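You operate a simulated robot arm through the tools that you are given. There is no shell and no other tool. Be economical: measure what you need, move in short steps, check, and stop when the job is done.

You are at the controls of a simulated two-armed robot. One attempt, no reset.

## Task
Close the middle drawer of the bureau. Put the green scratched disc on the lid of the window seat away on the shelf of the plant table. Take the lid off the tin labelled "3 SPOONS" on the top of the log store and lay it down there. Put the tin marked "WAX" from the top of the lamp cabinet on the address book. Take the steel key and put it on the teal book. Take the glasses case and leave it on the bill on the top of the media tower. Open the middle right sideboard drawer, take the display stand and leave it inside, then shut the drawer. Pull the top drawer of the bureau open. Any order will do. Set down upright: display stand.

Only the result counts: the job must be done as asked and must still hold three seconds after the hand-in. Knocking over, shifting, dropping, spilling or breaking anything else fails it. A push-on lid holds only when it is set on centred and level and pressed home; a screw cap is set on level and turned clockwise until tight.

## Robot
Two 6-joint arms with fingered hands on one trunk, on a base that drives. Base frame: it is fixed to the floor where the robot stands at the start and does not move with it; the origin is under the middle of the robot, x ahead of it, y to its left, z up. Lengths are in m, angles in rad, forces in N, time in s.
The left shoulder is at the start at [0.07, 0.191, 1.121], the right one opposite. With the tool pointing down near the work surface each hand reaches from about 0.4 to 0.84 m from the robot's upright axis, wherever it stands, measured 20 degrees to its own side. Places, roughly: address book [-3.25, 0, 0.75]; bill [0, 3.25, 1]; display stand (13x10x15 cm) [-0.6, 3.4, 0.6]; glasses case (16x6x4 cm) [-1.3, 3.6, 0.6]; green scratched disc [-0.25, -1.5, 0.5]; green tin, tea tin [-2, -0.5, 0.75]; middle drawer of the bureau [1, 0, 0.4]; middle right sideboard drawer [1.7, 1.4, 0.4]; middle right sideboard drawer inside [1.7, 1.4, 0.4]; orange tin, wax tin [-3.5, -0.25, 0.75]; shelf of the plant table [0.4, 1.7, 0.2]; steel key (5x2x6 cm) [-5.8, 1.4, 0.6]; teal book [-1.25, 2, 0.5]; top drawer of the bureau [1.2, -0.1, 0.6]. Payload 4.7 kg a hand.
The tool frame of a hand sits at the grasp point between the pads (the TCP): z along the fingers, y along the line on which they close. The tips reach 0.036 m beyond it. The gripper opens to 0.12 m. The gripper's body begins 0.042 m behind the TCP. The gripper is a hand of 5 fingers: y runs from the thumb to the fingers, the wrist lies at [-0.018, -0.113, -0.198] in the tool frame, and closing takes about 1.5 s.
Orientation is that of the tool frame in the base frame, as a unit quaternion [x, y, z, w]. With the fingers straight down and the wrist toward the robot, the tool's x, y and z point along [0, 1, 0], [1, 0, 0] and [0, 0, -1] of the base frame.

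## Interface
- The arms move only by the tool move_arm. It takes "left_series", "right_series" or both (then of equal length, played together; a hand with none holds still); each is one flat list of numbers, 6 for each row, row after row: the shift along the tool's x, y, z in units of 30 mm (1.0 is 30 mm), then the turn, a rotation vector about the tool's x, y, z in units of 6 degrees (1.0 is 6 degrees). In form: [dx, dy, dz, rx, ry, rz, dx, dy, dz, rx, ry, rz, ...]. A call has 1 to 20 rows; each row shifts and turns the commanded pose from where the row before left it, along the tool's axes as they then stand. "left_jaw" and "right_jaw" are, for a hand that has rows, the finger opening in m, from 0 to 0.12, set as the call begins (left out, the last holds). A call with a number of a shift or a turn outside -1 to 1 is refused whole. Each row takes 0.2 s and may step no farther than 0.05 m and 0.15 rad from the row before; otherwise, or with a gripper value out of range, the whole call is refused. Where a pose cannot be reached the arm comes as near as it can. A force on the tool above 40 N (or 10 N above the force at the start of the call, whichever is more), or a blocked arm, ends the call early, and 0.2 s more pass. The fingers move at their own pace (about 0.045 m/s each) and stop on an object; they squeeze with about 26 N. The grip force told is the motor's: it shows also when the fingers shut on nothing. Time passes only in rows, and 0.2 s behind the last, so rows that do not move let the fingers close. It gives the time, the measured TCP pose, the force on the tool (base axes), the opening and the grip force at its end, in the units of the frame above (readings bear some noise), with the torque about the TCP (base axes, N m) and any sound that the robot's microphone picked up, and new pictures: "pictures" is both (left out), scene, wrist or none (wrist: the cameras of the hands that moved).
- Cameras (640 x 400 px; columns grow to the right, rows downward): "scene" is now at [0.1324, -0.0125, 1.3497]; the picture's right is [-0.18, -0.98, 0.00], its down [-0.62, 0.12, -0.77] and it looks along [0.76, -0.14, -0.63] (base axes); focal length 274 px, centre (320, 200). "left" rides on the left gripper at [-0.073, -0.091, -0.143] in its tool frame; the picture's right is [-0.80, -0.28, 0.53], its down [0.53, -0.73, 0.42] and it looks along [0.27, 0.62, 0.74] (tool axes); focal length 234 px, centre (320, 200). "right" rides on the right gripper at [0.073, -0.091, -0.143] in its tool frame; the picture's right is [-0.80, 0.28, -0.53], its down [-0.53, -0.73, 0.42] and it looks along [-0.27, 0.62, 0.74] (tool axes); focal length 234 px, centre (320, 200).
- raise_lower(by): slides the trunk up (or, below 0, down) by that many m; the arms and the scene camera ride with it, the base frame stays. It gives what a move gives, with no picture.
- roll_base(legs): drives the robot by 1 to 6 legs, each [ahead, left, turn to the left] in m, m and rad, along the robot's own axes; the way and the turn of a leg run together, so that a leg with both is an arc; at most 1.5 m and 3.142 rad a leg. The arms and the cameras ride along, it lands a little off, and it stops where it bumps. It gives what a move gives, and a new picture of the scene camera.
- curl_fingers(index, middle, ring, little, thumb_bend, thumb_turn, hand): sets how far each is bent, from 0 (flat) to 100 (curled in); at 30 the hand is open as for a grip, at 70 the pads meet at the TCP. One left out holds its place. A second passes; each finger stops where it meets its share of the squeeze, and holds until it gets a number again. A gripper value or a shape takes the hand back. It gives what a move gives, with no picture; readings hold the bend of each and the force on index, middle, ring, little, thumb and palm. thumb_turn goes from beside the hand (0) to across from the fingers (100), as for a grip.
- hand_shape(shape, hand): the hand has 5 fingers and takes this shape, open, in about a second: jaw (thumb against the fingers, like two jaws); tri (thumb and two fingers); tip (a fingertip pinch); poke (one finger out to press); point (the index stretched); flat (the hand flat); cup (the hand cupped); fist (a fist). The gripper value then closes the fingers along that shape, each until it touches; the sizes above hold for jaw. It gives what a move gives, with no picture.
- turn_head(pan, tilt): turns the head with the scene camera to pan (to the left, within 1.501 rad either way) and tilt (down, from -0.506 to 1.204), counted from straight ahead of the robot. It gives what a move gives, and a new picture of the scene camera.
- pixel_to_xyz(camera, pixels): for up to 12 pixels [column, row] of the newest picture of that camera ("zoom" is the newest enlarged one), the place [x, y, z] in the base frame of the surface seen there, good to about 0.002 m, but the place of the scene camera against the robot may be out by one fixed shift of up to 0.012 m in any direction. The clock stands still meanwhile.
- close_up(camera, box): a new picture of the part [left, top, right, bottom] of that camera's present view, enlarged. The clock stands still meanwhile.
- job_done(): hands the job in; it is judged then, once.

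Keep the steps short. Do not move on a guess: measure, check each grasp and each placing, and mend mistakes. In all there are 145 turns and 260 pictures (those below and enlarged ones count). Leave the grippers open and the arms clear of the work at the hand-in unless told otherwise, and finish with a single line.

The tools are called after "Call:" as name(argument=value, ...) on one line, values as JSON. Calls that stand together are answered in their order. move_arm: Moves the arms, as the interface text tells. Its arguments: {"type":"object","properties":{"left_series":{"type":"array","items":{"type":"number"}},"left_jaw":{"type":"number"},"right_series":{"type":"array","items":{"type":"number"}},"right_jaw":{"type":"number"},"pictures":{"type":"string","enum":["both","scene","wrist","none"]}},"required":[]} The other tools are called the same way: raise_lower (by) slides the trunk up or down; hand_shape (shape, hand) gives the hand a shape; curl_fingers (index, middle, ring, little, thumb_bend, thumb_turn, hand) moves the fingers one by one; roll_base (legs) drives the base; turn_head (pan, tilt) turns the head that bears the scene camera; pixel_to_xyz (camera, pixels) gives the place of the surface under pixels of a picture; close_up (camera, box) takes an enlarged picture of a part of a camera's view; job_done () hands the job in.

At the start:

```text
t: 0.0
left_ee_pos: [0.6599, 0.2544, 0.894]
left_orientation: [0.707, 0.707, 0.0, 0.0]
left_force: [-0.3, -0.4, -0.5]
left_torque: [0.03, 0.03, -0.01]
left_opening: 0.1194
left_finger_force: 0.0
left_shape: jaw
left_bend: [30.0, 30.0, 30.0, 30.0, 30.0, 98.0]
left_finger forces: [0.1, 0.0, 0.1, 0.0, 0.0, 0.0]
right_ee_pos: [0.6807, -0.2554, 0.8929]
right_orientation: [0.707, 0.707, 0.0, 0.0]
right_force: [0.6, -0.2, 0.4]
right_torque: [0.02, -0.01, 0.01]
right_opening: 0.1194
right_finger_force: 0.1
right_shape: jaw
right_bend: [30.0, 30.0, 30.0, 30.0, 30.0, 98.0]
right_finger forces: [0.0, 0.0, 0.1, 0.1, 0.0, 0.1]
trunk travel left (down, up): [-0.598, 0.342]
robot x, y, heading: [0.0033, -0.0, -0.001]
head pan, tilt: [-0.185, 0.686]
```

scene: 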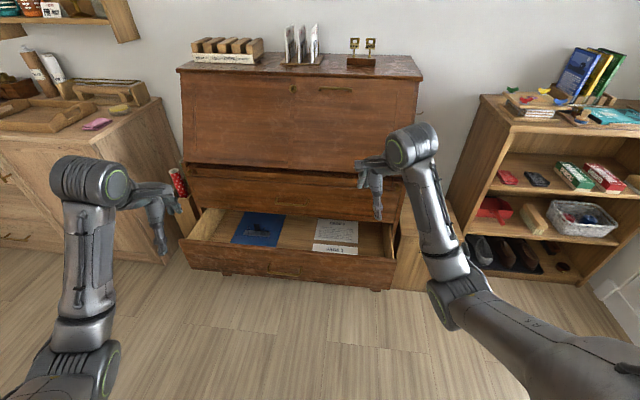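
right: 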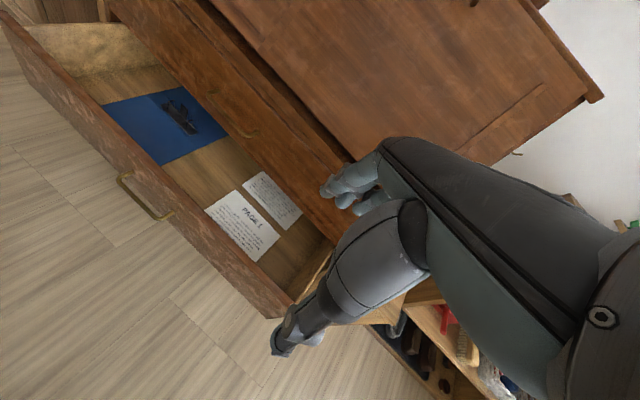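
left: 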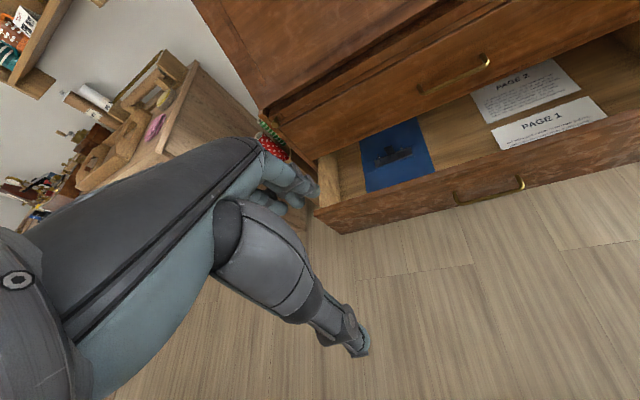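

I see the bureau ahead with one drawer open. I measure the drawer front, handles and side edges.

Call:
pixel_to_xyz(camera="scene", pixels=[[270, 270], [200, 245], [380, 275], [280, 190], [230, 190], [330, 190], [320, 92], [185, 235], [395, 245], [260, 230], [335, 235], [300, 262]])

Call:
close_up(camera="scene", box=[160, 140, 440, 300])

```text
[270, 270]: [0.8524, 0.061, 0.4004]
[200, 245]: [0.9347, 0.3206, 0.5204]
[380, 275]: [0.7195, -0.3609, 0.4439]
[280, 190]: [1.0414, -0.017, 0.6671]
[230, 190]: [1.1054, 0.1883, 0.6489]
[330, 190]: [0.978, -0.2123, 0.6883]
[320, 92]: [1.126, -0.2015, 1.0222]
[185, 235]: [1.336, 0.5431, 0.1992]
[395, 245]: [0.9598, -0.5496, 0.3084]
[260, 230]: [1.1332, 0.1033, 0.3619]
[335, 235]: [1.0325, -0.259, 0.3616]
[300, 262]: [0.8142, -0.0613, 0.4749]
```

```text
2.29 times, centred on (300, 220) of scene
```

zoom: 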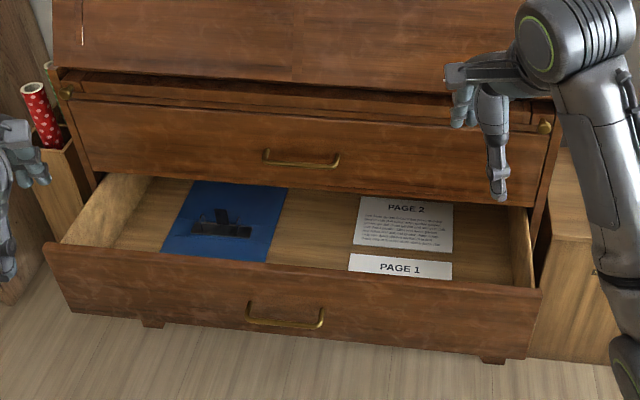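

The middle drawer stands about 0.2 m open and the bureau faces about 0.3 rad off. I turn square to it first.

Call:
roll_base(legs=[[-0.1, 0, -0.304]])

Call:
turn_head(pan=0.2, tilt=0.7)

Call:
move_arm(left_series=[0, 0, 0, -1, 0, 0, 0, 0, 0, -1, 0, 0, 0, 0, 0, -1, 0, 0, 0, 0, 0, -1, 0, 0, 0, 0, 0, -1, 0, 0, 0, 0, 0, -1, 0, 0, 0, 0, 0, -1, 0, 0, 0, 0, 0, -1, 0, 0, 0, 0, 0, -1, 0, 0, 0, 0, 0, -1, 0, 0, 0, 0, 0, -1, 0, 0, 0, 0, 0, -1, 0, 0, 0, 0, 0, -1, 0, 0, 0, 0, 0, -1, 0, 0, 0, 0, 0, -1, 0, 0], left_jaw=0, pictures="scene")

```text
t: 1.4
left_ee_pos: [0.607, 0.0581, 0.8943]
left_orientation: [0.806, 0.591, 0.0, -0.001]
left_force: [-0.2, 0.0, 0.7]
left_torque: [-0.01, -0.02, -0.04]
left_opening: 0.1195
left_finger_force: 0.0
left_shape: jaw
left_bend: [30.0, 30.0, 30.0, 30.0, 30.0, 98.0]
left_finger forces: [0.0, 0.0, 0.0, 0.0, 0.0, 0.1]
right_ee_pos: [0.4743, -0.4323, 0.8932]
right_orientation: [0.807, 0.591, 0.0, 0.0]
right_force: [-0.4, -0.2, -0.3]
right_torque: [-0.01, -0.03, 0.02]
right_opening: 0.12
right_finger_force: 0.0
right_shape: jaw
right_bend: [30.0, 30.0, 30.0, 30.0, 30.0, 98.0]
right_finger forces: [0.0, 0.0, 0.0, 0.0, 0.0, 0.0]
trunk travel left (down, up): [-0.598, 0.342]
robot x, y, heading: [-0.0954, 0.013, -0.304]
head pan, tilt: [-0.185, 0.686]
```

scene: 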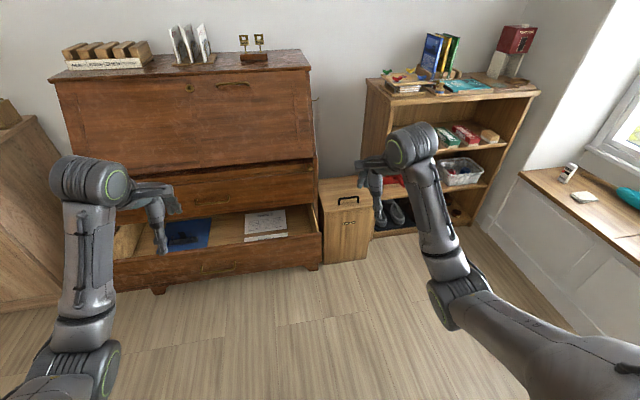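

```text
t: 2.2
left_ee_pos: [0.6081, 0.0597, 0.8937]
left_orientation: [0.807, 0.591, 0.0, 0.0]
left_force: [0.8, -0.6, -0.2]
left_torque: [0.01, 0.04, -0.02]
left_opening: 0.1197
left_finger_force: 0.0
left_shape: jaw
left_bend: [30.0, 30.0, 30.0, 30.0, 30.0, 98.0]
left_finger forces: [0.0, 0.0, 0.0, 0.1, 0.1, 0.1]
right_ee_pos: [0.4753, -0.433, 0.8922]
right_orientation: [0.807, 0.591, 0.0, 0.0]
right_force: [0.3, 0.5, -0.3]
right_torque: [0.0, 0.02, -0.03]
right_opening: 0.1198
right_finger_force: 0.1
right_shape: jaw
right_bend: [30.0, 30.0, 30.0, 30.0, 30.0, 98.0]
right_finger forces: [0.1, 0.0, 0.0, 0.1, 0.0, 0.1]
trunk travel left (down, up): [-0.598, 0.342]
robot x, y, heading: [-0.0999, 0.0157, -0.308]
head pan, tilt: [0.201, 0.7]
```

scene: 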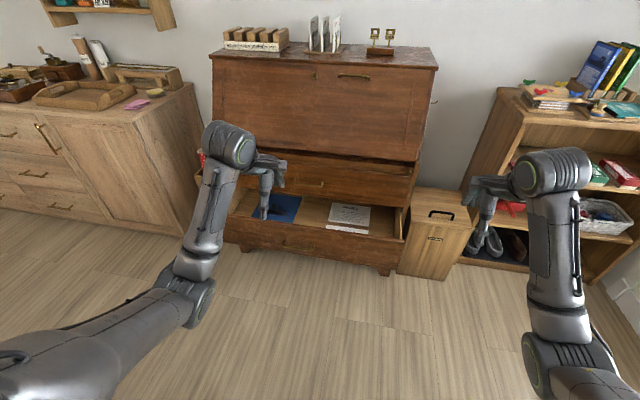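

```text
t: 5.4
left_ee_pos: [0.6048, 0.0442, 0.8923]
left_orientation: [0.608, 0.407, 0.397, 0.554]
left_force: [0.4, 1.9, -0.4]
left_torque: [-0.02, -0.01, 0.01]
left_opening: 0.0
left_finger_force: 26.2
left_shape: jaw
left_bend: [70.0, 70.0, 70.0, 70.0, 52.0, 100.0]
left_finger forces: [0.0, 0.0, 0.0, 0.0, 0.0, 0.0]
left hand out of reach, approached as far as the arm can: row 14, 15
right_ee_pos: [0.4742, -0.4333, 0.8935]
right_orientation: [0.806, 0.591, 0.0, -0.001]
right_force: [-1.5, 0.0, -0.6]
right_torque: [0.01, 0.0, -0.02]
right_opening: 0.1198
right_finger_force: 0.0
right_shape: jaw
right_bend: [30.0, 30.0, 30.0, 30.0, 30.0, 98.0]
right_finger forces: [0.1, 0.0, 0.1, 0.0, 0.0, 0.1]
trunk travel left (down, up): [-0.598, 0.342]
robot x, y, heading: [-0.0982, 0.0142, -0.303]
head pan, tilt: [0.201, 0.7]
```

scene: 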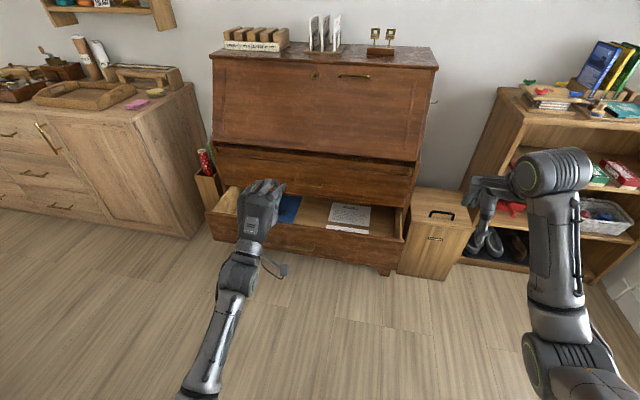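

The left hand now points forward at the drawer's centreline. I lower the trunk so the fingertips face the middle of the drawer front.

Call:
raise_lower(by=-0.47)

Call:
move_arm(left_series=[0, 0, 1, 0, 0, 0, 0, 0, 1, 0, 0, 0], pictures="both")

```text
refused: -0.47 is not a number from -0.4 to 0.4
```

```text
t: 6.0
left_ee_pos: [0.6658, 0.0417, 0.8934]
left_orientation: [0.57, 0.418, 0.418, 0.57]
left_force: [0.0, -0.7, 0.4]
left_torque: [-0.01, -0.02, -0.01]
left_opening: 0.0004
left_finger_force: 26.0
left_shape: jaw
left_bend: [70.0, 70.0, 70.0, 70.0, 52.0, 100.0]
left_finger forces: [0.0, 0.0, 0.1, 0.1, 0.0, 0.1]
right_ee_pos: [0.4746, -0.4332, 0.8926]
right_orientation: [0.807, 0.591, 0.001, 0.001]
right_force: [0.2, 0.2, 0.3]
right_torque: [0.0, 0.0, -0.01]
right_opening: 0.1196
right_finger_force: 0.0
right_shape: jaw
right_bend: [30.0, 30.0, 30.0, 30.0, 30.0, 98.0]
right_finger forces: [0.0, 0.1, 0.1, 0.0, 0.0, 0.1]
trunk travel left (down, up): [-0.598, 0.342]
robot x, y, heading: [-0.099, 0.0139, -0.303]
head pan, tilt: [0.201, 0.7]
```

scene: 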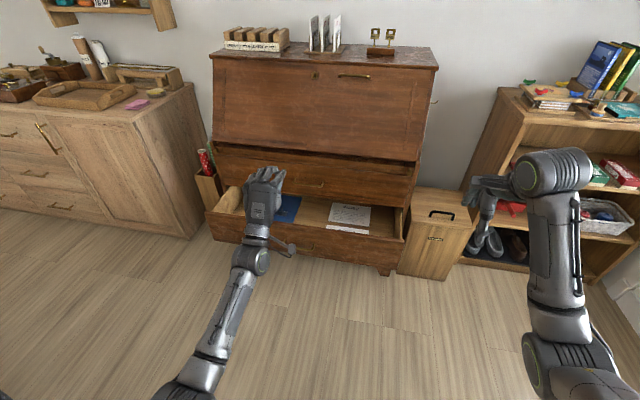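
left: 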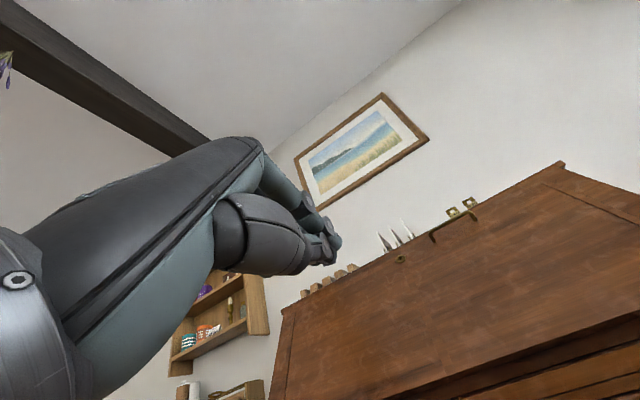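

Limit is 0.4 per call; the tips are ~0.13 m short of the drawer front, so I lower in two slides.

Call:
raise_lower(by=-0.4)

Call:
raise_lower(by=-0.08)

Call:
move_arm(left_series=[0, 0, 1, 0, 0, 0, 0, 0, 1, 0, 0, 0, 0, 0, 1, 0, 0, 0], pictures="scene")

```text
t: 9.9
left_ee_pos: [0.6644, 0.0421, 0.4947]
left_orientation: [0.571, 0.418, 0.418, 0.57]
left_force: [1.0, 0.4, 1.2]
left_torque: [0.0, -0.01, -0.01]
left_opening: 0.0002
left_finger_force: 26.4
left_shape: jaw
left_bend: [70.0, 70.0, 70.0, 70.0, 52.0, 100.0]
left_finger forces: [0.0, 0.0, 0.1, 0.1, 0.0, 0.0]
right_ee_pos: [0.4746, -0.433, 0.4921]
right_orientation: [0.806, 0.591, 0.0, 0.001]
right_force: [0.5, -0.5, -0.4]
right_torque: [0.0, 0.03, -0.01]
right_opening: 0.1201
right_finger_force: 0.1
right_shape: jaw
right_bend: [30.0, 30.0, 30.0, 30.0, 30.0, 98.0]
right_finger forces: [0.0, 0.1, 0.1, 0.0, 0.1, 0.1]
trunk travel left (down, up): [-0.198, 0.742]
robot x, y, heading: [-0.0948, 0.0121, -0.301]
head pan, tilt: [0.201, 0.7]
```

```text
t: 11.0
left_ee_pos: [0.6681, 0.0449, 0.4192]
left_orientation: [0.571, 0.413, 0.425, 0.569]
left_force: [0.9, 0.5, -0.4]
left_torque: [0.03, -0.02, -0.02]
left_opening: 0.0001
left_finger_force: 25.9
left_shape: jaw
left_bend: [70.0, 70.0, 70.0, 70.0, 52.0, 100.0]
left_finger forces: [0.0, 0.0, 0.0, 0.0, 0.0, 0.1]
right_ee_pos: [0.475, -0.4333, 0.4142]
right_orientation: [0.807, 0.591, 0.0, 0.0]
right_force: [-0.1, 0.2, 0.2]
right_torque: [0.02, 0.03, -0.01]
right_opening: 0.1199
right_finger_force: 0.1
right_shape: jaw
right_bend: [30.0, 30.0, 30.0, 30.0, 30.0, 98.0]
right_finger forces: [0.0, 0.0, 0.0, 0.0, 0.0, 0.0]
trunk travel left (down, up): [-0.118, 0.822]
robot x, y, heading: [-0.0981, 0.0122, -0.304]
head pan, tilt: [0.201, 0.7]
```

```text
t: 11.8
left_ee_pos: [0.7505, 0.0138, 0.4144]
left_orientation: [0.57, 0.419, 0.418, 0.57]
left_force: [-0.7, 0.3, 0.0]
left_torque: [-0.02, -0.01, -0.02]
left_opening: 0.0001
left_finger_force: 26.0
left_shape: jaw
left_bend: [70.0, 70.0, 70.0, 70.0, 52.0, 100.0]
left_finger forces: [0.1, 0.1, 0.0, 0.0, 0.0, 0.0]
right_ee_pos: [0.4745, -0.4341, 0.4123]
right_orientation: [0.806, 0.592, 0.0, -0.001]
right_force: [0.4, 0.0, 0.2]
right_torque: [-0.02, 0.03, 0.01]
right_opening: 0.1198
right_finger_force: 0.0
right_shape: jaw
right_bend: [30.0, 30.0, 30.0, 30.0, 30.0, 98.0]
right_finger forces: [0.1, 0.0, 0.1, 0.0, 0.0, 0.1]
trunk travel left (down, up): [-0.118, 0.822]
robot x, y, heading: [-0.0998, 0.0135, -0.305]
head pan, tilt: [0.201, 0.7]
```

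scene: 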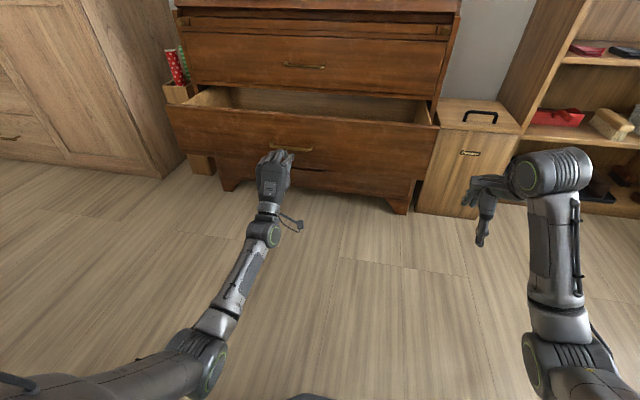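

The hand is beside the drawer's handle (290,147). I check where the handle and front are.

Call:
pixel_to_xyz(camera="scene", pixels=[[290, 147], [273, 143], [310, 150], [330, 150], [330, 128], [330, 170], [240, 140], [303, 65], [285, 65], [325, 67], [303, 60], [350, 60]])

Call:
close_up(camera="scene", box=[150, 20, 470, 220])

```text
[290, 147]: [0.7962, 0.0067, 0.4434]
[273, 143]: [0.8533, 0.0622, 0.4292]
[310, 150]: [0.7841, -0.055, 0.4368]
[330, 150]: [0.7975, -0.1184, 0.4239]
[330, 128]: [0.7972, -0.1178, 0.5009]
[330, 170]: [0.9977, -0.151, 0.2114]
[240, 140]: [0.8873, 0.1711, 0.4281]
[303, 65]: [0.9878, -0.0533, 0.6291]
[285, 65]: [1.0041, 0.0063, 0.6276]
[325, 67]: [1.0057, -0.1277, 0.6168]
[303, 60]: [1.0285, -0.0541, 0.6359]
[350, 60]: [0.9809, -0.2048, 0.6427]
```

```text
2.00 times, centred on (310, 120) of scene
```

zoom: 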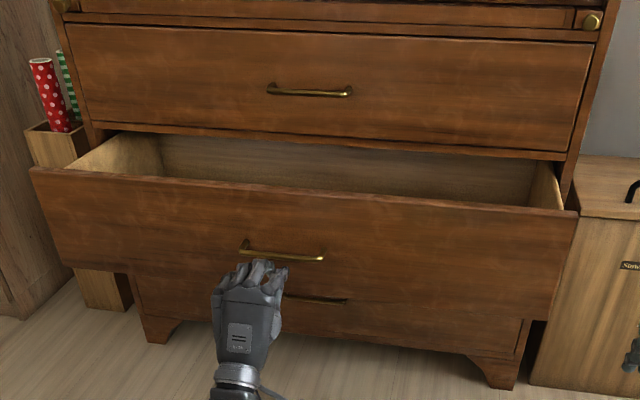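

The handle is at z≈0.44. I'll push on bare front left of it: shift the hand left 9 cm and pull back 18 cm, then drive in 0.18 m so the arm has reach to push it home.

Call:
move_arm(left_series=[0, 0, -1, 0, 0, 0, 1, 0, -1, 0, 0, 0, 1, 0, -1, 0, 0, 0, 1, 0, -1, 0, 0, 0, 0, 0, -1, 0, 0, 0, 0, 0, -1, 0, 0, 0], pictures="none")

Call:
roll_base(legs=[[0.18, 0, 0]])

Call:
move_arm(left_series=[0, 0, 1, 0, 0, 0, 0, 0, 1, 0, 0, 0, 0, 0, 1, 0, 0, 0, 0, 0, 1, 0, 0, 0, 0, 0, 1, 0, 0, 0], pictures="scene")

```text
t: 13.2
left_ee_pos: [0.6058, 0.1559, 0.4123]
left_orientation: [0.57, 0.418, 0.418, 0.57]
left_force: [0.6, -0.7, -0.1]
left_torque: [0.0, 0.01, -0.03]
left_opening: 0.0
left_finger_force: 26.3
left_shape: jaw
left_bend: [70.0, 70.0, 70.0, 70.0, 52.0, 100.0]
left_finger forces: [0.0, 0.0, 0.0, 0.1, 0.1, 0.1]
right_ee_pos: [0.4731, -0.4335, 0.4131]
right_orientation: [0.806, 0.591, 0.0, 0.0]
right_force: [-0.1, 0.1, 0.0]
right_torque: [-0.01, 0.02, -0.01]
right_opening: 0.1197
right_finger_force: 0.0
right_shape: jaw
right_bend: [30.0, 30.0, 30.0, 30.0, 30.0, 98.0]
right_finger forces: [0.1, 0.0, 0.0, 0.0, 0.0, 0.1]
trunk travel left (down, up): [-0.118, 0.822]
robot x, y, heading: [-0.0975, 0.0163, -0.307]
head pan, tilt: [0.201, 0.7]
```

```text
t: 14.7
left_ee_pos: [0.7753, 0.1051, 0.412]
left_orientation: [0.57, 0.419, 0.419, 0.569]
left_force: [0.2, -1.3, -0.1]
left_torque: [0.03, 0.01, -0.04]
left_opening: 0.0
left_finger_force: 25.9
left_shape: jaw
left_bend: [70.0, 70.0, 70.0, 70.0, 52.0, 100.0]
left_finger forces: [0.1, 0.0, 0.0, 0.1, 0.0, 0.0]
right_ee_pos: [0.647, -0.4846, 0.4128]
right_orientation: [0.805, 0.593, 0.0, 0.001]
right_force: [0.6, -0.3, 1.3]
right_torque: [-0.02, 0.0, 0.01]
right_opening: 0.1197
right_finger_force: 0.1
right_shape: jaw
right_bend: [30.0, 30.0, 30.0, 30.0, 30.0, 98.0]
right_finger forces: [0.0, 0.0, 0.1, 0.0, 0.0, 0.0]
trunk travel left (down, up): [-0.118, 0.822]
robot x, y, heading: [0.0698, -0.0384, -0.299]
head pan, tilt: [0.201, 0.7]
```

scene: 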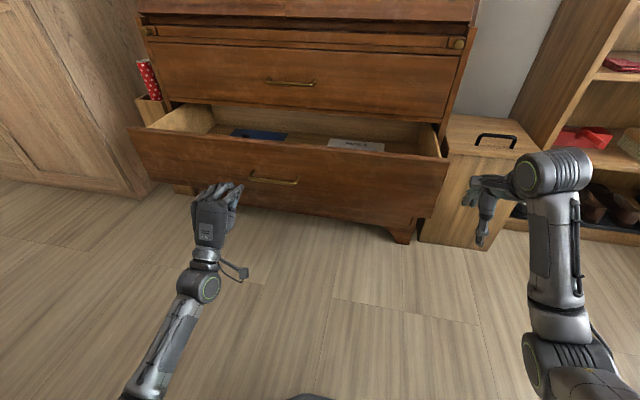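

```text
t: 15.9
left_ee_pos: [0.9183, 0.0603, 0.4137]
left_orientation: [0.569, 0.419, 0.419, 0.57]
left_force: [0.3, -0.3, 0.3]
left_torque: [-0.02, 0.02, -0.01]
left_opening: 0.0001
left_finger_force: 26.4
left_shape: jaw
left_bend: [70.0, 70.0, 70.0, 70.0, 52.0, 100.0]
left_finger forces: [0.0, 0.0, 0.0, 0.1, 0.0, 0.0]
right_ee_pos: [0.647, -0.4838, 0.4118]
right_orientation: [0.805, 0.593, 0.0, 0.0]
right_force: [-0.6, -0.6, 0.0]
right_torque: [-0.02, 0.02, 0.0]
right_opening: 0.1197
right_finger_force: 0.1
right_shape: jaw
right_bend: [30.0, 30.0, 30.0, 30.0, 30.0, 98.0]
right_finger forces: [0.1, 0.0, 0.0, 0.0, 0.0, 0.0]
trunk travel left (down, up): [-0.118, 0.822]
robot x, y, heading: [0.068, -0.0385, -0.301]
head pan, tilt: [0.201, 0.7]
```

scene: 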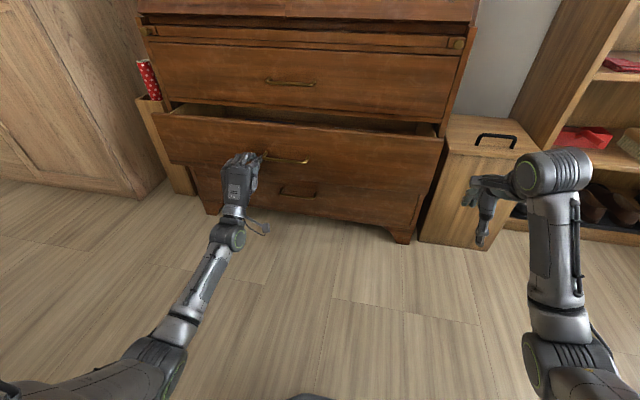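

The drawer slides in easily. About 0.1 m remains; I push on until it stops.

Call:
move_arm(left_series=[0, 0, 1, 0, 0, 0, 0, 0, 1, 0, 0, 0, 0, 0, 1, 0, 0, 0, 0, 0, 0.5, 0, 0, 0, 0, 0, 0.4, 0, 0, 0], pictures="scene")

```text
t: 17.1
left_ee_pos: [1.0191, 0.0308, 0.4129]
left_orientation: [0.567, 0.418, 0.421, 0.572]
left_force: [-10.6, 0.3, 0.2]
left_torque: [0.0, -0.04, -0.09]
left_opening: 0.0
left_finger_force: 26.3
left_shape: jaw
left_bend: [70.0, 70.0, 70.0, 70.0, 53.0, 100.0]
left_finger forces: [0.0, 0.0, 0.0, 0.0, 0.0, 0.1]
right_ee_pos: [0.6459, -0.4824, 0.4129]
right_orientation: [0.805, 0.593, 0.0, 0.0]
right_force: [0.5, 0.2, -0.8]
right_torque: [0.03, 0.02, 0.0]
right_opening: 0.1198
right_finger_force: 0.1
right_shape: jaw
right_bend: [30.0, 30.0, 30.0, 30.0, 30.0, 98.0]
right_finger forces: [0.0, 0.0, 0.0, 0.1, 0.0, 0.0]
trunk travel left (down, up): [-0.118, 0.822]
robot x, y, heading: [0.074, -0.0376, -0.302]
head pan, tilt: [0.201, 0.7]
stopped in row 5 (left hand): the force on the tool passed its limit (the readings are from after the stop); the commanded pose is now the measured one
```

scene: 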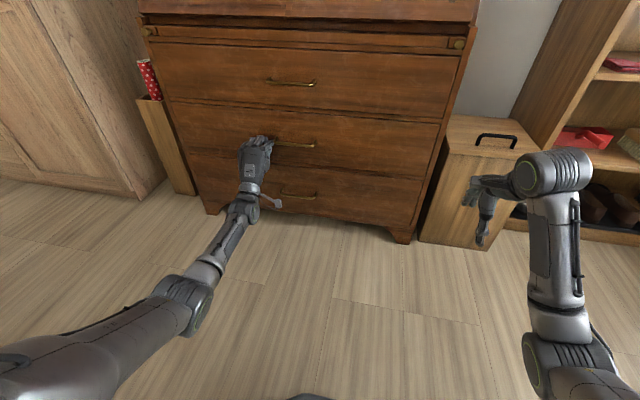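

The middle drawer is shut (stopped against force). I back off, raise the trunk to the top drawer's handle and measure it.

Call:
move_arm(left_series=[0, 0, -1, 0, 0, 0, 0, 0, -1, 0, 0, 0, 0, 0, -1, 0, 0, 0, 0, 0, -1, 0, 0, 0, 0, 0, -1, 0, 0, 0, 0, 0, -1, 0, 0, 0], left_jaw=0.07, pictures="none")

Call:
raise_lower(by=0.21)

Call:
turn_head(pan=0.2, tilt=0.7)

```text
t: 18.4
left_ee_pos: [0.8471, 0.0834, 0.4106]
left_orientation: [0.569, 0.418, 0.419, 0.571]
left_force: [0.6, -0.5, 0.6]
left_torque: [-0.03, 0.0, -0.01]
left_opening: 0.0699
left_finger_force: 0.1
left_shape: jaw
left_bend: [74.0, 42.0, 39.0, 41.0, 67.0, 100.0]
left_finger forces: [0.1, 0.0, 0.0, 0.0, 0.0, 0.0]
right_ee_pos: [0.6467, -0.4824, 0.4124]
right_orientation: [0.805, 0.594, 0.0, 0.001]
right_force: [0.0, -0.6, -0.7]
right_torque: [0.0, 0.0, 0.02]
right_opening: 0.1197
right_finger_force: 0.2
right_shape: jaw
right_bend: [30.0, 30.0, 30.0, 30.0, 30.0, 98.0]
right_finger forces: [0.0, 0.0, 0.0, 0.0, 0.0, 0.1]
trunk travel left (down, up): [-0.118, 0.822]
robot x, y, heading: [0.0725, -0.0378, -0.299]
head pan, tilt: [0.201, 0.7]
```

```text
t: 20.7
left_ee_pos: [0.8481, 0.0838, 0.6194]
left_orientation: [0.569, 0.418, 0.419, 0.571]
left_force: [-0.6, -0.1, 0.0]
left_torque: [-0.01, 0.0, 0.02]
left_opening: 0.0696
left_finger_force: 0.1
left_shape: jaw
left_bend: [74.0, 42.0, 39.0, 41.0, 67.0, 100.0]
left_finger forces: [0.1, 0.0, 0.0, 0.0, 0.0, 0.0]
right_ee_pos: [0.6464, -0.4824, 0.6219]
right_orientation: [0.805, 0.594, 0.0, -0.001]
right_force: [0.1, 0.2, 0.4]
right_torque: [0.03, -0.01, -0.02]
right_opening: 0.1196
right_finger_force: 0.0
right_shape: jaw
right_bend: [30.0, 30.0, 30.0, 30.0, 30.0, 98.0]
right_finger forces: [0.0, 0.0, 0.0, 0.1, 0.0, 0.0]
trunk travel left (down, up): [-0.328, 0.612]
robot x, y, heading: [0.0722, -0.0393, -0.298]
head pan, tilt: [0.201, 0.7]
```

```text
t: 21.3
left_ee_pos: [0.8478, 0.0831, 0.6209]
left_orientation: [0.567, 0.419, 0.421, 0.571]
left_force: [0.6, -0.3, -0.4]
left_torque: [-0.02, -0.01, 0.0]
left_opening: 0.0698
left_finger_force: 0.0
left_shape: jaw
left_bend: [74.0, 42.0, 39.0, 41.0, 67.0, 100.0]
left_finger forces: [0.1, 0.1, 0.1, 0.0, 0.0, 0.0]
right_ee_pos: [0.6459, -0.4834, 0.6235]
right_orientation: [0.805, 0.593, 0.0, 0.0]
right_force: [0.6, -0.1, -0.1]
right_torque: [0.03, -0.01, 0.03]
right_opening: 0.1195
right_finger_force: 0.1
right_shape: jaw
right_bend: [30.0, 30.0, 30.0, 30.0, 30.0, 98.0]
right_finger forces: [0.0, 0.1, 0.0, 0.0, 0.0, 0.0]
trunk travel left (down, up): [-0.328, 0.612]
robot x, y, heading: [0.0725, -0.0374, -0.301]
head pan, tilt: [0.201, 0.7]
```

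scene: 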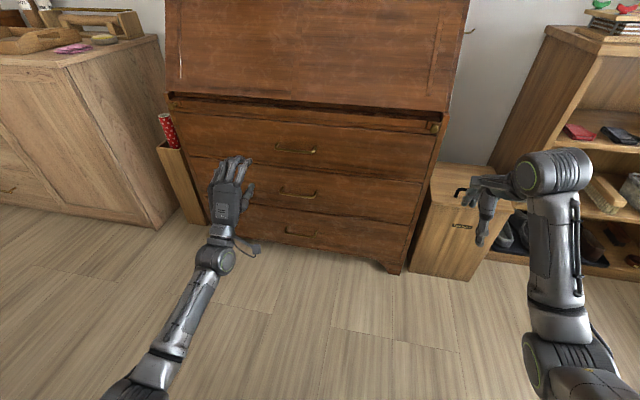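

Now measure the top handle (around (296,149)).

Call:
close_up(camera="scene", box=[180, 100, 340, 200])

Call:
hand_shape(hand="left", shape="jaw")

Call:
pixel_to_xyz(camera="scene", pixels=[[275, 147], [285, 149], [296, 151], [307, 152], [314, 152], [296, 160], [330, 150]])

```text
4.00 times, centred on (260, 150) of scene
```

zoom: 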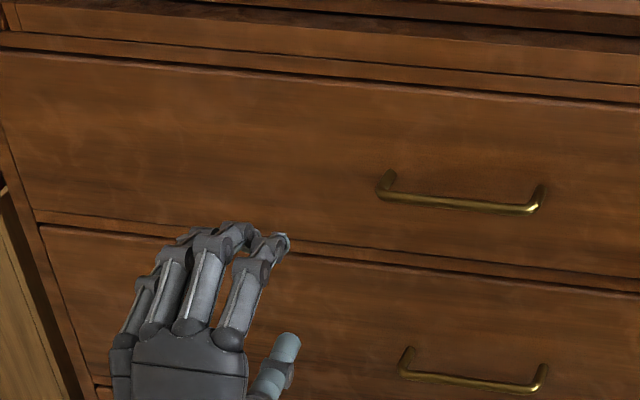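

```text
t: 22.2
left_ee_pos: [0.8482, 0.0834, 0.6193]
left_orientation: [0.567, 0.418, 0.42, 0.572]
left_force: [0.6, 0.1, -0.3]
left_torque: [0.01, 0.03, -0.02]
left_opening: 0.1193
left_finger_force: 0.0
left_shape: jaw
left_bend: [30.0, 30.0, 30.0, 30.0, 30.0, 98.0]
left_finger forces: [0.0, 0.0, 0.0, 0.1, 0.1, 0.0]
right_ee_pos: [0.6472, -0.484, 0.6239]
right_orientation: [0.805, 0.594, 0.0, 0.001]
right_force: [-0.9, -0.4, -0.7]
right_torque: [-0.03, 0.01, 0.01]
right_opening: 0.1197
right_finger_force: 0.0
right_shape: jaw
right_bend: [30.0, 30.0, 30.0, 30.0, 30.0, 98.0]
right_finger forces: [0.0, 0.0, 0.1, 0.0, 0.0, 0.1]
trunk travel left (down, up): [-0.328, 0.612]
robot x, y, heading: [0.0715, -0.037, -0.299]
head pan, tilt: [0.201, 0.7]
```

```text
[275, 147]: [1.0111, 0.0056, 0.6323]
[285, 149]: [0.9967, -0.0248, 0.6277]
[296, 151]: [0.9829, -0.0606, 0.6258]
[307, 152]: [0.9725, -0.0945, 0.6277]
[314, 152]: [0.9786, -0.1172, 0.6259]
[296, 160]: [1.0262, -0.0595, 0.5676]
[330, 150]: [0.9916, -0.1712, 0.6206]
```

Bar centre at about (0.983,-0.058,0.627). I shift right 9.4 cm, then go forward 12 cm, and look.

Call:
move_arm(left_series=[-1, 0, 0, 0, 0, 0, -1, 0, 0, 0, 0, 0, -1, 0, 0, 0, 0, 0, -0.13, 0.2, 1, 0, 0, 0, 0, 0, 1, 0, 0, 0, 0, 0, 1, 0, 0, 0, 0, 0, 1, 0, 0, 0], left_jaw=0.09, pictures="none")

Call:
close_up(camera="scene", box=[220, 90, 380, 190])

Call:
close_up(camera="left", box=[120, 80, 600, 380])

```text
t: 23.8
left_ee_pos: [0.9334, -0.0436, 0.6264]
left_orientation: [0.567, 0.419, 0.421, 0.571]
left_force: [0.0, -0.3, 0.3]
left_torque: [-0.01, -0.02, 0.01]
left_opening: 0.0903
left_finger_force: 0.0
left_shape: jaw
left_bend: [26.0, 36.0, 33.0, 34.0, 56.0, 99.0]
left_finger forces: [0.0, 0.0, 0.1, 0.1, 0.0, 0.0]
right_ee_pos: [0.6454, -0.4825, 0.6228]
right_orientation: [0.805, 0.593, -0.001, -0.001]
right_force: [0.5, -0.3, -0.2]
right_torque: [-0.03, -0.03, -0.01]
right_opening: 0.1197
right_finger_force: 0.1
right_shape: jaw
right_bend: [30.0, 30.0, 30.0, 30.0, 30.0, 98.0]
right_finger forces: [0.0, 0.0, 0.0, 0.1, 0.0, 0.0]
trunk travel left (down, up): [-0.328, 0.612]
robot x, y, heading: [0.0703, -0.0367, -0.299]
head pan, tilt: [0.201, 0.7]
```

```text
4.00 times, centred on (300, 140) of scene
```

zoom: 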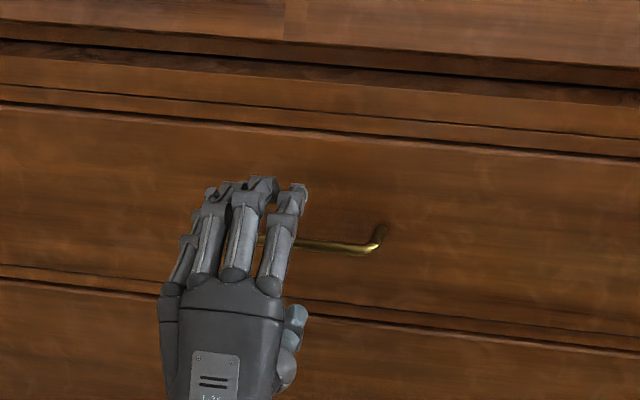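

```text
1.33 times, centred on (360, 230) of left
```

zoom: 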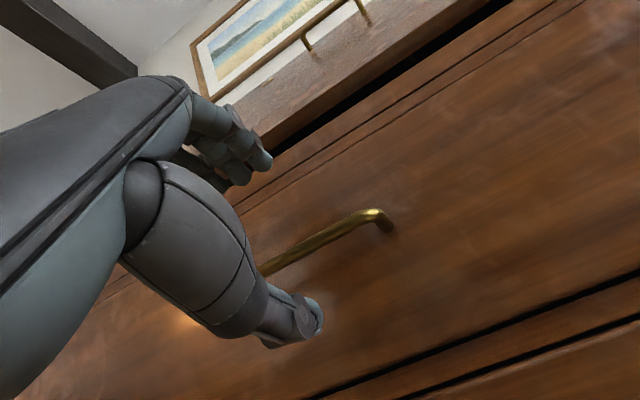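

The bar lies between fingers and thumb, but the hand is ~2 cm left of the bar's middle. I shift right, go forward 4 cm and close.

Call:
move_arm(left_series=[-0.8, 0, 0, 0, 0, 0, 0, 0, 0.7, 0, 0, 0, 0, 0, 0.6, 0, 0, 0], pictures="none")

Call:
move_arm(left_series=[0, 0, 0, 0, 0, 0, 0, 0, 0, 0, 0, 0, 0, 0, 0, 0, 0, 0, 0, 0, 0, 0, 0, 0, 0, 0, 0, 0, 0, 0, 0, 0, 0, 0, 0, 0, 0, 0, 0, 0, 0, 0], left_jaw=0, pictures="wrist")

```text
t: 24.6
left_ee_pos: [0.9647, -0.0757, 0.6257]
left_orientation: [0.568, 0.419, 0.42, 0.571]
left_force: [0.4, 0.2, 0.2]
left_torque: [-0.01, 0.03, 0.01]
left_opening: 0.0903
left_finger_force: 0.0
left_shape: jaw
left_bend: [26.0, 36.0, 33.0, 34.0, 56.0, 99.0]
left_finger forces: [0.0, 0.1, 0.1, 0.0, 0.1, 0.0]
right_ee_pos: [0.6465, -0.4837, 0.6222]
right_orientation: [0.805, 0.593, 0.0, 0.0]
right_force: [-0.1, 0.8, 0.5]
right_torque: [0.01, -0.01, -0.02]
right_opening: 0.1196
right_finger_force: 0.0
right_shape: jaw
right_bend: [30.0, 30.0, 30.0, 30.0, 30.0, 98.0]
right_finger forces: [0.0, 0.1, 0.0, 0.0, 0.0, 0.1]
trunk travel left (down, up): [-0.328, 0.612]
robot x, y, heading: [0.0695, -0.0363, -0.3]
head pan, tilt: [0.201, 0.7]
```

```text
t: 26.2
left_ee_pos: [0.965, -0.076, 0.6264]
left_orientation: [0.568, 0.418, 0.42, 0.572]
left_force: [2.4, -0.1, 0.2]
left_torque: [0.08, -0.09, 0.07]
left_opening: 0.0029
left_finger_force: 25.6
left_shape: jaw
left_bend: [70.0, 70.0, 70.0, 70.0, 74.0, 100.0]
left_finger forces: [12.3, 5.4, 3.3, 0.0, 22.0, 0.0]
right_ee_pos: [0.6463, -0.4835, 0.6224]
right_orientation: [0.805, 0.593, 0.001, 0.0]
right_force: [0.3, -0.1, -0.6]
right_torque: [0.01, -0.01, -0.01]
right_opening: 0.1198
right_finger_force: 0.1
right_shape: jaw
right_bend: [30.0, 30.0, 30.0, 30.0, 30.0, 98.0]
right_finger forces: [0.0, 0.0, 0.0, 0.0, 0.0, 0.1]
trunk travel left (down, up): [-0.328, 0.612]
robot x, y, heading: [0.0754, -0.0388, -0.302]
head pan, tilt: [0.201, 0.7]
```

left: 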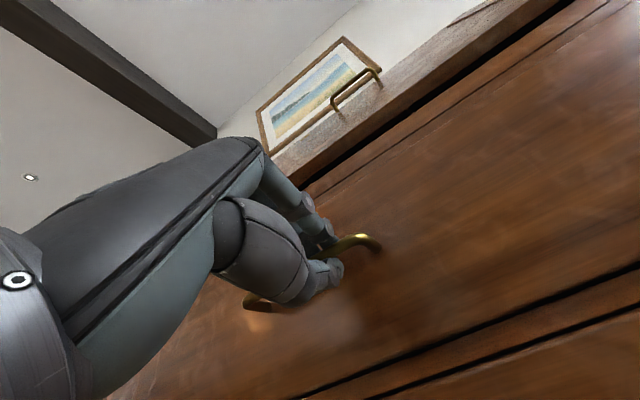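

The bar is gripped (finger forces 12/5/3, thumb 22). I pull back 24 cm.

Call:
move_arm(left_series=[0, 0, -0.7, 0, 0, 0, 0, 0, -1, 0, 0, 0, 0, 0, -1, 0, 0, 0, 0, 0, -1, 0, 0, 0, 0, 0, -1, 0, 0, 0, 0, 0, -1, 0, 0, 0, 0, 0, -1, 0, 0, 0, 0, 0, -1, 0, 0, 0], pictures="scene")

```text
t: 28.0
left_ee_pos: [0.7434, -0.0081, 0.6253]
left_orientation: [0.566, 0.419, 0.422, 0.571]
left_force: [-0.5, 6.6, 3.3]
left_torque: [0.07, -0.07, 0.14]
left_opening: 0.003
left_finger_force: 26.2
left_shape: jaw
left_bend: [70.0, 70.0, 70.0, 70.0, 74.0, 100.0]
left_finger forces: [13.8, 5.4, 3.5, 0.0, 21.2, 0.1]
right_ee_pos: [0.6464, -0.4815, 0.6237]
right_orientation: [0.805, 0.594, 0.0, 0.0]
right_force: [-0.8, 0.1, 0.1]
right_torque: [-0.04, -0.03, -0.01]
right_opening: 0.1196
right_finger_force: 0.1
right_shape: jaw
right_bend: [30.0, 30.0, 30.0, 30.0, 30.0, 98.0]
right_finger forces: [0.0, 0.0, 0.1, 0.1, 0.0, 0.0]
trunk travel left (down, up): [-0.328, 0.612]
robot x, y, heading: [0.0734, -0.0372, -0.297]
head pan, tilt: [0.201, 0.7]
```

scene: 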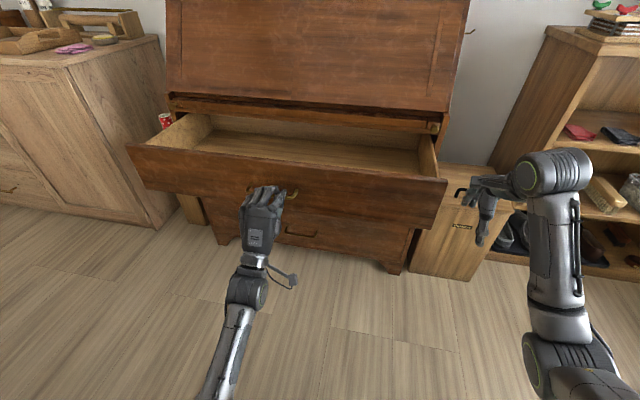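

The top drawer is open about 23 cm. I release, back the hand straight off, then look round the room.

Call:
move_arm(left_series=[0, 0, 0, 0, 0, 0, 0, 0, 0, 0, 0, 0, 0, 0, 0, 0, 0, 0, 0, 0, 0, 0, 0, 0, 0, 0, 0, 0, 0, 0, 0, 0, 0, 0, 0, 0, 0, 0, -1, 0, 0, 0, 0, 0, -1, 0, 0, 0, 0, 0, -1, 0, 0, 0, 0, 0, -1, 0, 0, 0], left_jaw=0.12, pictures="none")

Call:
roll_base(legs=[[-0.3, 0, 0]])

Call:
raise_lower(by=0.27)

Call:
turn_head(pan=-1.3, tilt=0.35)

Call:
turn_head(pan=1.3, tilt=0.35)

```text
t: 30.2
left_ee_pos: [0.6281, 0.0269, 0.6233]
left_orientation: [0.567, 0.417, 0.42, 0.572]
left_force: [-0.4, 0.1, -0.7]
left_torque: [0.0, 0.01, -0.03]
left_opening: 0.1196
left_finger_force: 0.1
left_shape: jaw
left_bend: [30.0, 30.0, 30.0, 30.0, 30.0, 98.0]
left_finger forces: [0.1, 0.1, 0.0, 0.1, 0.0, 0.1]
right_ee_pos: [0.6461, -0.4837, 0.6228]
right_orientation: [0.805, 0.593, 0.0, 0.0]
right_force: [0.8, 0.8, 0.2]
right_torque: [-0.04, 0.01, 0.02]
right_opening: 0.1199
right_finger_force: 0.1
right_shape: jaw
right_bend: [30.0, 30.0, 30.0, 30.0, 30.0, 98.0]
right_finger forces: [0.0, 0.0, 0.0, 0.1, 0.0, 0.1]
trunk travel left (down, up): [-0.328, 0.612]
robot x, y, heading: [0.0741, -0.0405, -0.3]
head pan, tilt: [0.201, 0.7]
```

```text
t: 32.2
left_ee_pos: [0.3427, 0.116, 0.6242]
left_orientation: [0.567, 0.419, 0.421, 0.571]
left_force: [-0.5, -0.5, -0.1]
left_torque: [0.0, -0.01, -0.02]
left_opening: 0.1196
left_finger_force: 0.0
left_shape: jaw
left_bend: [30.0, 30.0, 30.0, 30.0, 30.0, 98.0]
left_finger forces: [0.1, 0.1, 0.0, 0.0, 0.1, 0.0]
right_ee_pos: [0.3605, -0.3931, 0.6227]
right_orientation: [0.805, 0.594, -0.001, -0.001]
right_force: [0.0, -0.1, 0.4]
right_torque: [0.0, 0.0, 0.01]
right_opening: 0.1197
right_finger_force: 0.1
right_shape: jaw
right_bend: [30.0, 30.0, 30.0, 30.0, 30.0, 98.0]
right_finger forces: [0.1, 0.0, 0.0, 0.1, 0.0, 0.0]
trunk travel left (down, up): [-0.328, 0.612]
robot x, y, heading: [-0.2168, 0.0519, -0.3]
head pan, tilt: [0.201, 0.7]
```

scene: 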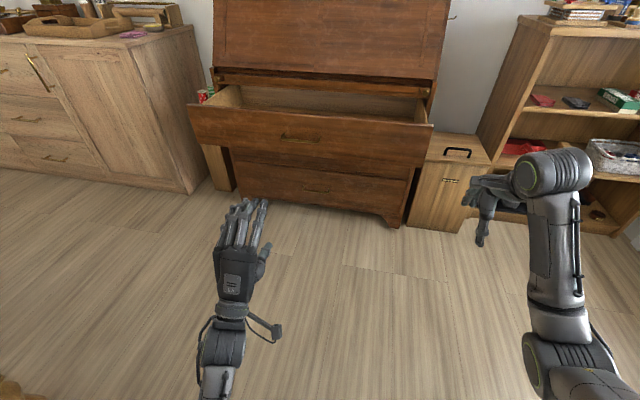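

```text
t: 35.0
left_ee_pos: [0.3433, 0.1157, 0.8932]
left_orientation: [0.567, 0.418, 0.421, 0.572]
left_force: [-0.5, -0.4, 0.1]
left_torque: [0.01, 0.03, -0.04]
left_opening: 0.1199
left_finger_force: 0.0
left_shape: jaw
left_bend: [30.0, 30.0, 30.0, 30.0, 30.0, 98.0]
left_finger forces: [0.0, 0.0, 0.0, 0.0, 0.0, 0.0]
right_ee_pos: [0.3618, -0.3934, 0.8929]
right_orientation: [0.804, 0.594, 0.0, 0.001]
right_force: [-0.5, 0.1, -1.0]
right_torque: [-0.01, -0.01, 0.0]
right_opening: 0.1196
right_finger_force: 0.1
right_shape: jaw
right_bend: [30.0, 30.0, 30.0, 30.0, 30.0, 98.0]
right_finger forces: [0.0, 0.0, 0.0, 0.1, 0.0, 0.0]
trunk travel left (down, up): [-0.598, 0.342]
robot x, y, heading: [-0.2124, 0.051, -0.299]
head pan, tilt: [0.201, 0.7]
```

```text
t: 36.6
left_ee_pos: [0.3436, 0.1167, 0.8939]
left_orientation: [0.567, 0.419, 0.421, 0.571]
left_force: [0.0, -0.1, -0.7]
left_torque: [0.0, 0.01, -0.02]
left_opening: 0.1197
left_finger_force: 0.1
left_shape: jaw
left_bend: [30.0, 30.0, 30.0, 30.0, 30.0, 98.0]
left_finger forces: [0.0, 0.0, 0.0, 0.0, 0.1, 0.0]
right_ee_pos: [0.3602, -0.3926, 0.8926]
right_orientation: [0.804, 0.594, 0.0, 0.0]
right_force: [-0.4, 0.3, 0.0]
right_torque: [-0.02, -0.02, 0.0]
right_opening: 0.12
right_finger_force: 0.0
right_shape: jaw
right_bend: [30.0, 30.0, 30.0, 30.0, 30.0, 98.0]
right_finger forces: [0.0, 0.0, 0.0, 0.1, 0.0, 0.1]
trunk travel left (down, up): [-0.598, 0.342]
robot x, y, heading: [-0.2146, 0.0505, -0.302]
head pan, tilt: [-1.3, 0.351]
```

scene: 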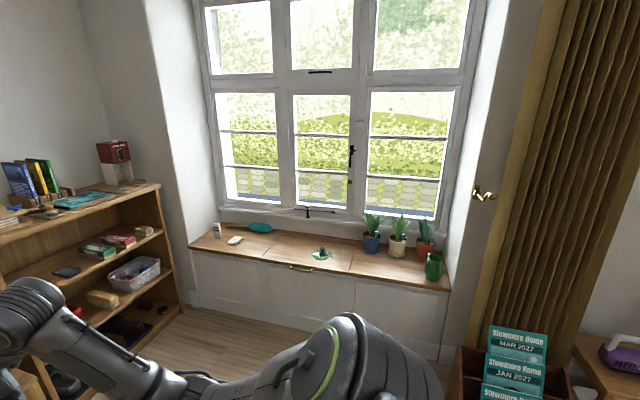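

```text
t: 38.9
left_ee_pos: [0.343, 0.1169, 0.8946]
left_orientation: [0.566, 0.419, 0.422, 0.571]
left_force: [0.1, 0.2, 0.1]
left_torque: [-0.03, -0.04, -0.01]
left_opening: 0.1197
left_finger_force: 0.0
left_shape: jaw
left_bend: [30.0, 30.0, 30.0, 30.0, 30.0, 98.0]
left_finger forces: [0.1, 0.1, 0.0, 0.1, 0.0, 0.0]
right_ee_pos: [0.3614, -0.3936, 0.8927]
right_orientation: [0.804, 0.595, -0.001, 0.0]
right_force: [-0.2, 0.3, -0.3]
right_torque: [0.02, -0.02, -0.01]
right_opening: 0.1196
right_finger_force: 0.1
right_shape: jaw
right_bend: [30.0, 30.0, 30.0, 30.0, 30.0, 98.0]
right_finger forces: [0.0, 0.0, 0.0, 0.0, 0.0, 0.0]
trunk travel left (down, up): [-0.598, 0.342]
robot x, y, heading: [-0.2121, 0.0502, -0.299]
head pan, tilt: [1.3, 0.351]
```

scene: 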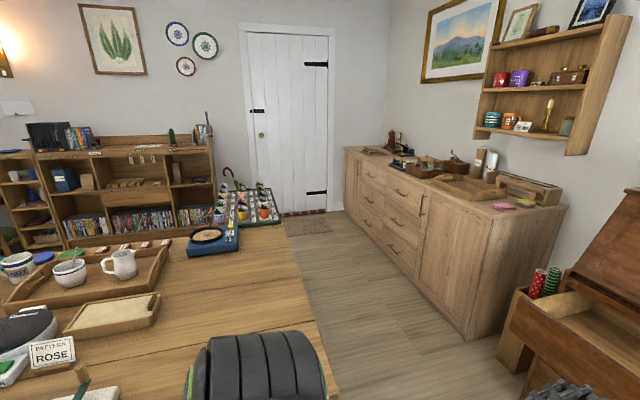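

Window seat is to the right with a green disc at about (321,254). I measure it and the seat edges after turning towards it.

Call:
roll_base(legs=[[0, 0, -1.27]])

Call:
turn_head(pan=-0.2, tilt=0.6)

```text
t: 42.5
left_ee_pos: [0.0021, -0.4679, 0.8937]
left_orientation: [0.705, -0.008, -0.008, 0.709]
left_force: [0.4, 0.5, -0.1]
left_torque: [-0.02, -0.01, -0.03]
left_opening: 0.1196
left_finger_force: 0.0
left_shape: jaw
left_bend: [30.0, 30.0, 30.0, 30.0, 30.0, 98.0]
left_finger forces: [0.1, 0.0, 0.1, 0.1, 0.1, 0.0]
right_ee_pos: [-0.4836, -0.6248, 0.8935]
right_orientation: [1.0, -0.011, 0.0, 0.0]
right_force: [-0.5, -0.9, -0.3]
right_torque: [0.0, 0.0, 0.03]
right_opening: 0.1197
right_finger_force: 0.0
right_shape: jaw
right_bend: [30.0, 30.0, 30.0, 30.0, 30.0, 98.0]
right_finger forces: [0.0, 0.0, 0.0, 0.0, 0.0, 0.1]
trunk travel left (down, up): [-0.598, 0.342]
robot x, y, heading: [-0.2176, 0.0493, -1.591]
head pan, tilt: [1.3, 0.351]
```

scene: 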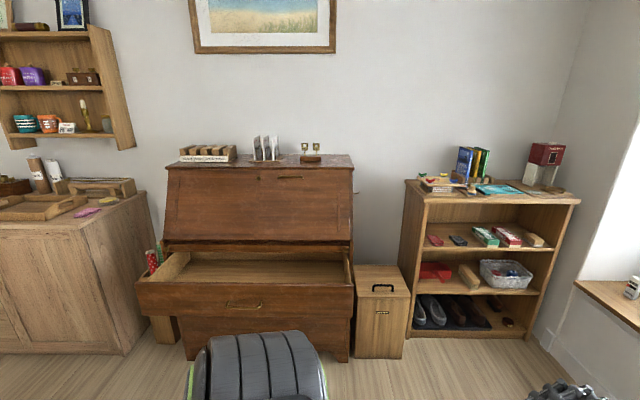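

```text
t: 44.1
left_ee_pos: [0.0016, -0.4661, 0.893]
left_orientation: [0.704, -0.008, -0.009, 0.71]
left_force: [0.0, -0.4, 0.4]
left_torque: [0.01, -0.03, 0.02]
left_opening: 0.1197
left_finger_force: 0.1
left_shape: jaw
left_bend: [30.0, 30.0, 30.0, 30.0, 30.0, 98.0]
left_finger forces: [0.0, 0.1, 0.0, 0.1, 0.1, 0.0]
right_ee_pos: [-0.4829, -0.6249, 0.8926]
right_orientation: [1.0, -0.01, 0.0, 0.0]
right_force: [0.1, -0.8, -0.1]
right_torque: [0.01, 0.01, -0.03]
right_opening: 0.1199
right_finger_force: 0.1
right_shape: jaw
right_bend: [30.0, 30.0, 30.0, 30.0, 30.0, 98.0]
right_finger forces: [0.1, 0.0, 0.0, 0.0, 0.1, 0.0]
trunk travel left (down, up): [-0.598, 0.342]
robot x, y, heading: [-0.216, 0.0504, -1.591]
head pan, tilt: [-0.201, 0.6]
```

scene: 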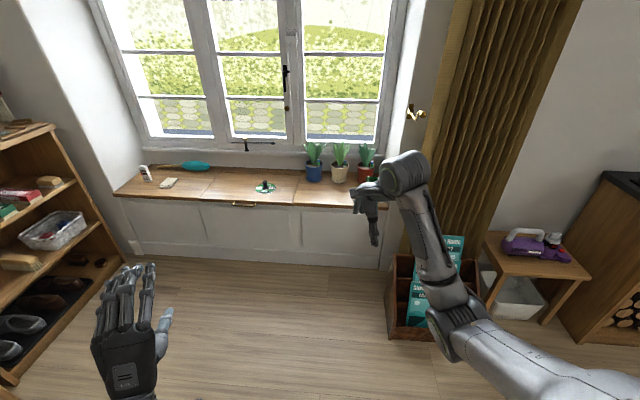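

Call:
close_up(camera="scene", box=[200, 140, 360, 240])

Call:
pixel_to_xyz(camera="scene", pixels=[[265, 186], [257, 188], [275, 189], [242, 205], [200, 202], [340, 207], [245, 250], [300, 190], [313, 180], [210, 330], [430, 330], [400, 260]])

```text
4.00 times, centred on (280, 190) of scene
```

zoom: 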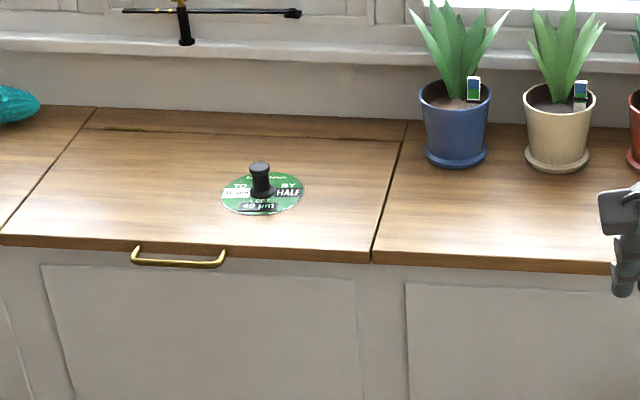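

```text
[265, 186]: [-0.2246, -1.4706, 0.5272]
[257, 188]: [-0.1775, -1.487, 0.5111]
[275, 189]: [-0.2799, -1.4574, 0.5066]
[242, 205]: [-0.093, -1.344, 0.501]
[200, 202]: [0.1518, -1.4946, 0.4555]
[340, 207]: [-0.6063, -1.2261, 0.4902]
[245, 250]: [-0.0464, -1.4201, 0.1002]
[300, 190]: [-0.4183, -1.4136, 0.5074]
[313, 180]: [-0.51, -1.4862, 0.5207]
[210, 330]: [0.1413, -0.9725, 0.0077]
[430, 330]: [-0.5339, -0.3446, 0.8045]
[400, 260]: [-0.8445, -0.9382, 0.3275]
```

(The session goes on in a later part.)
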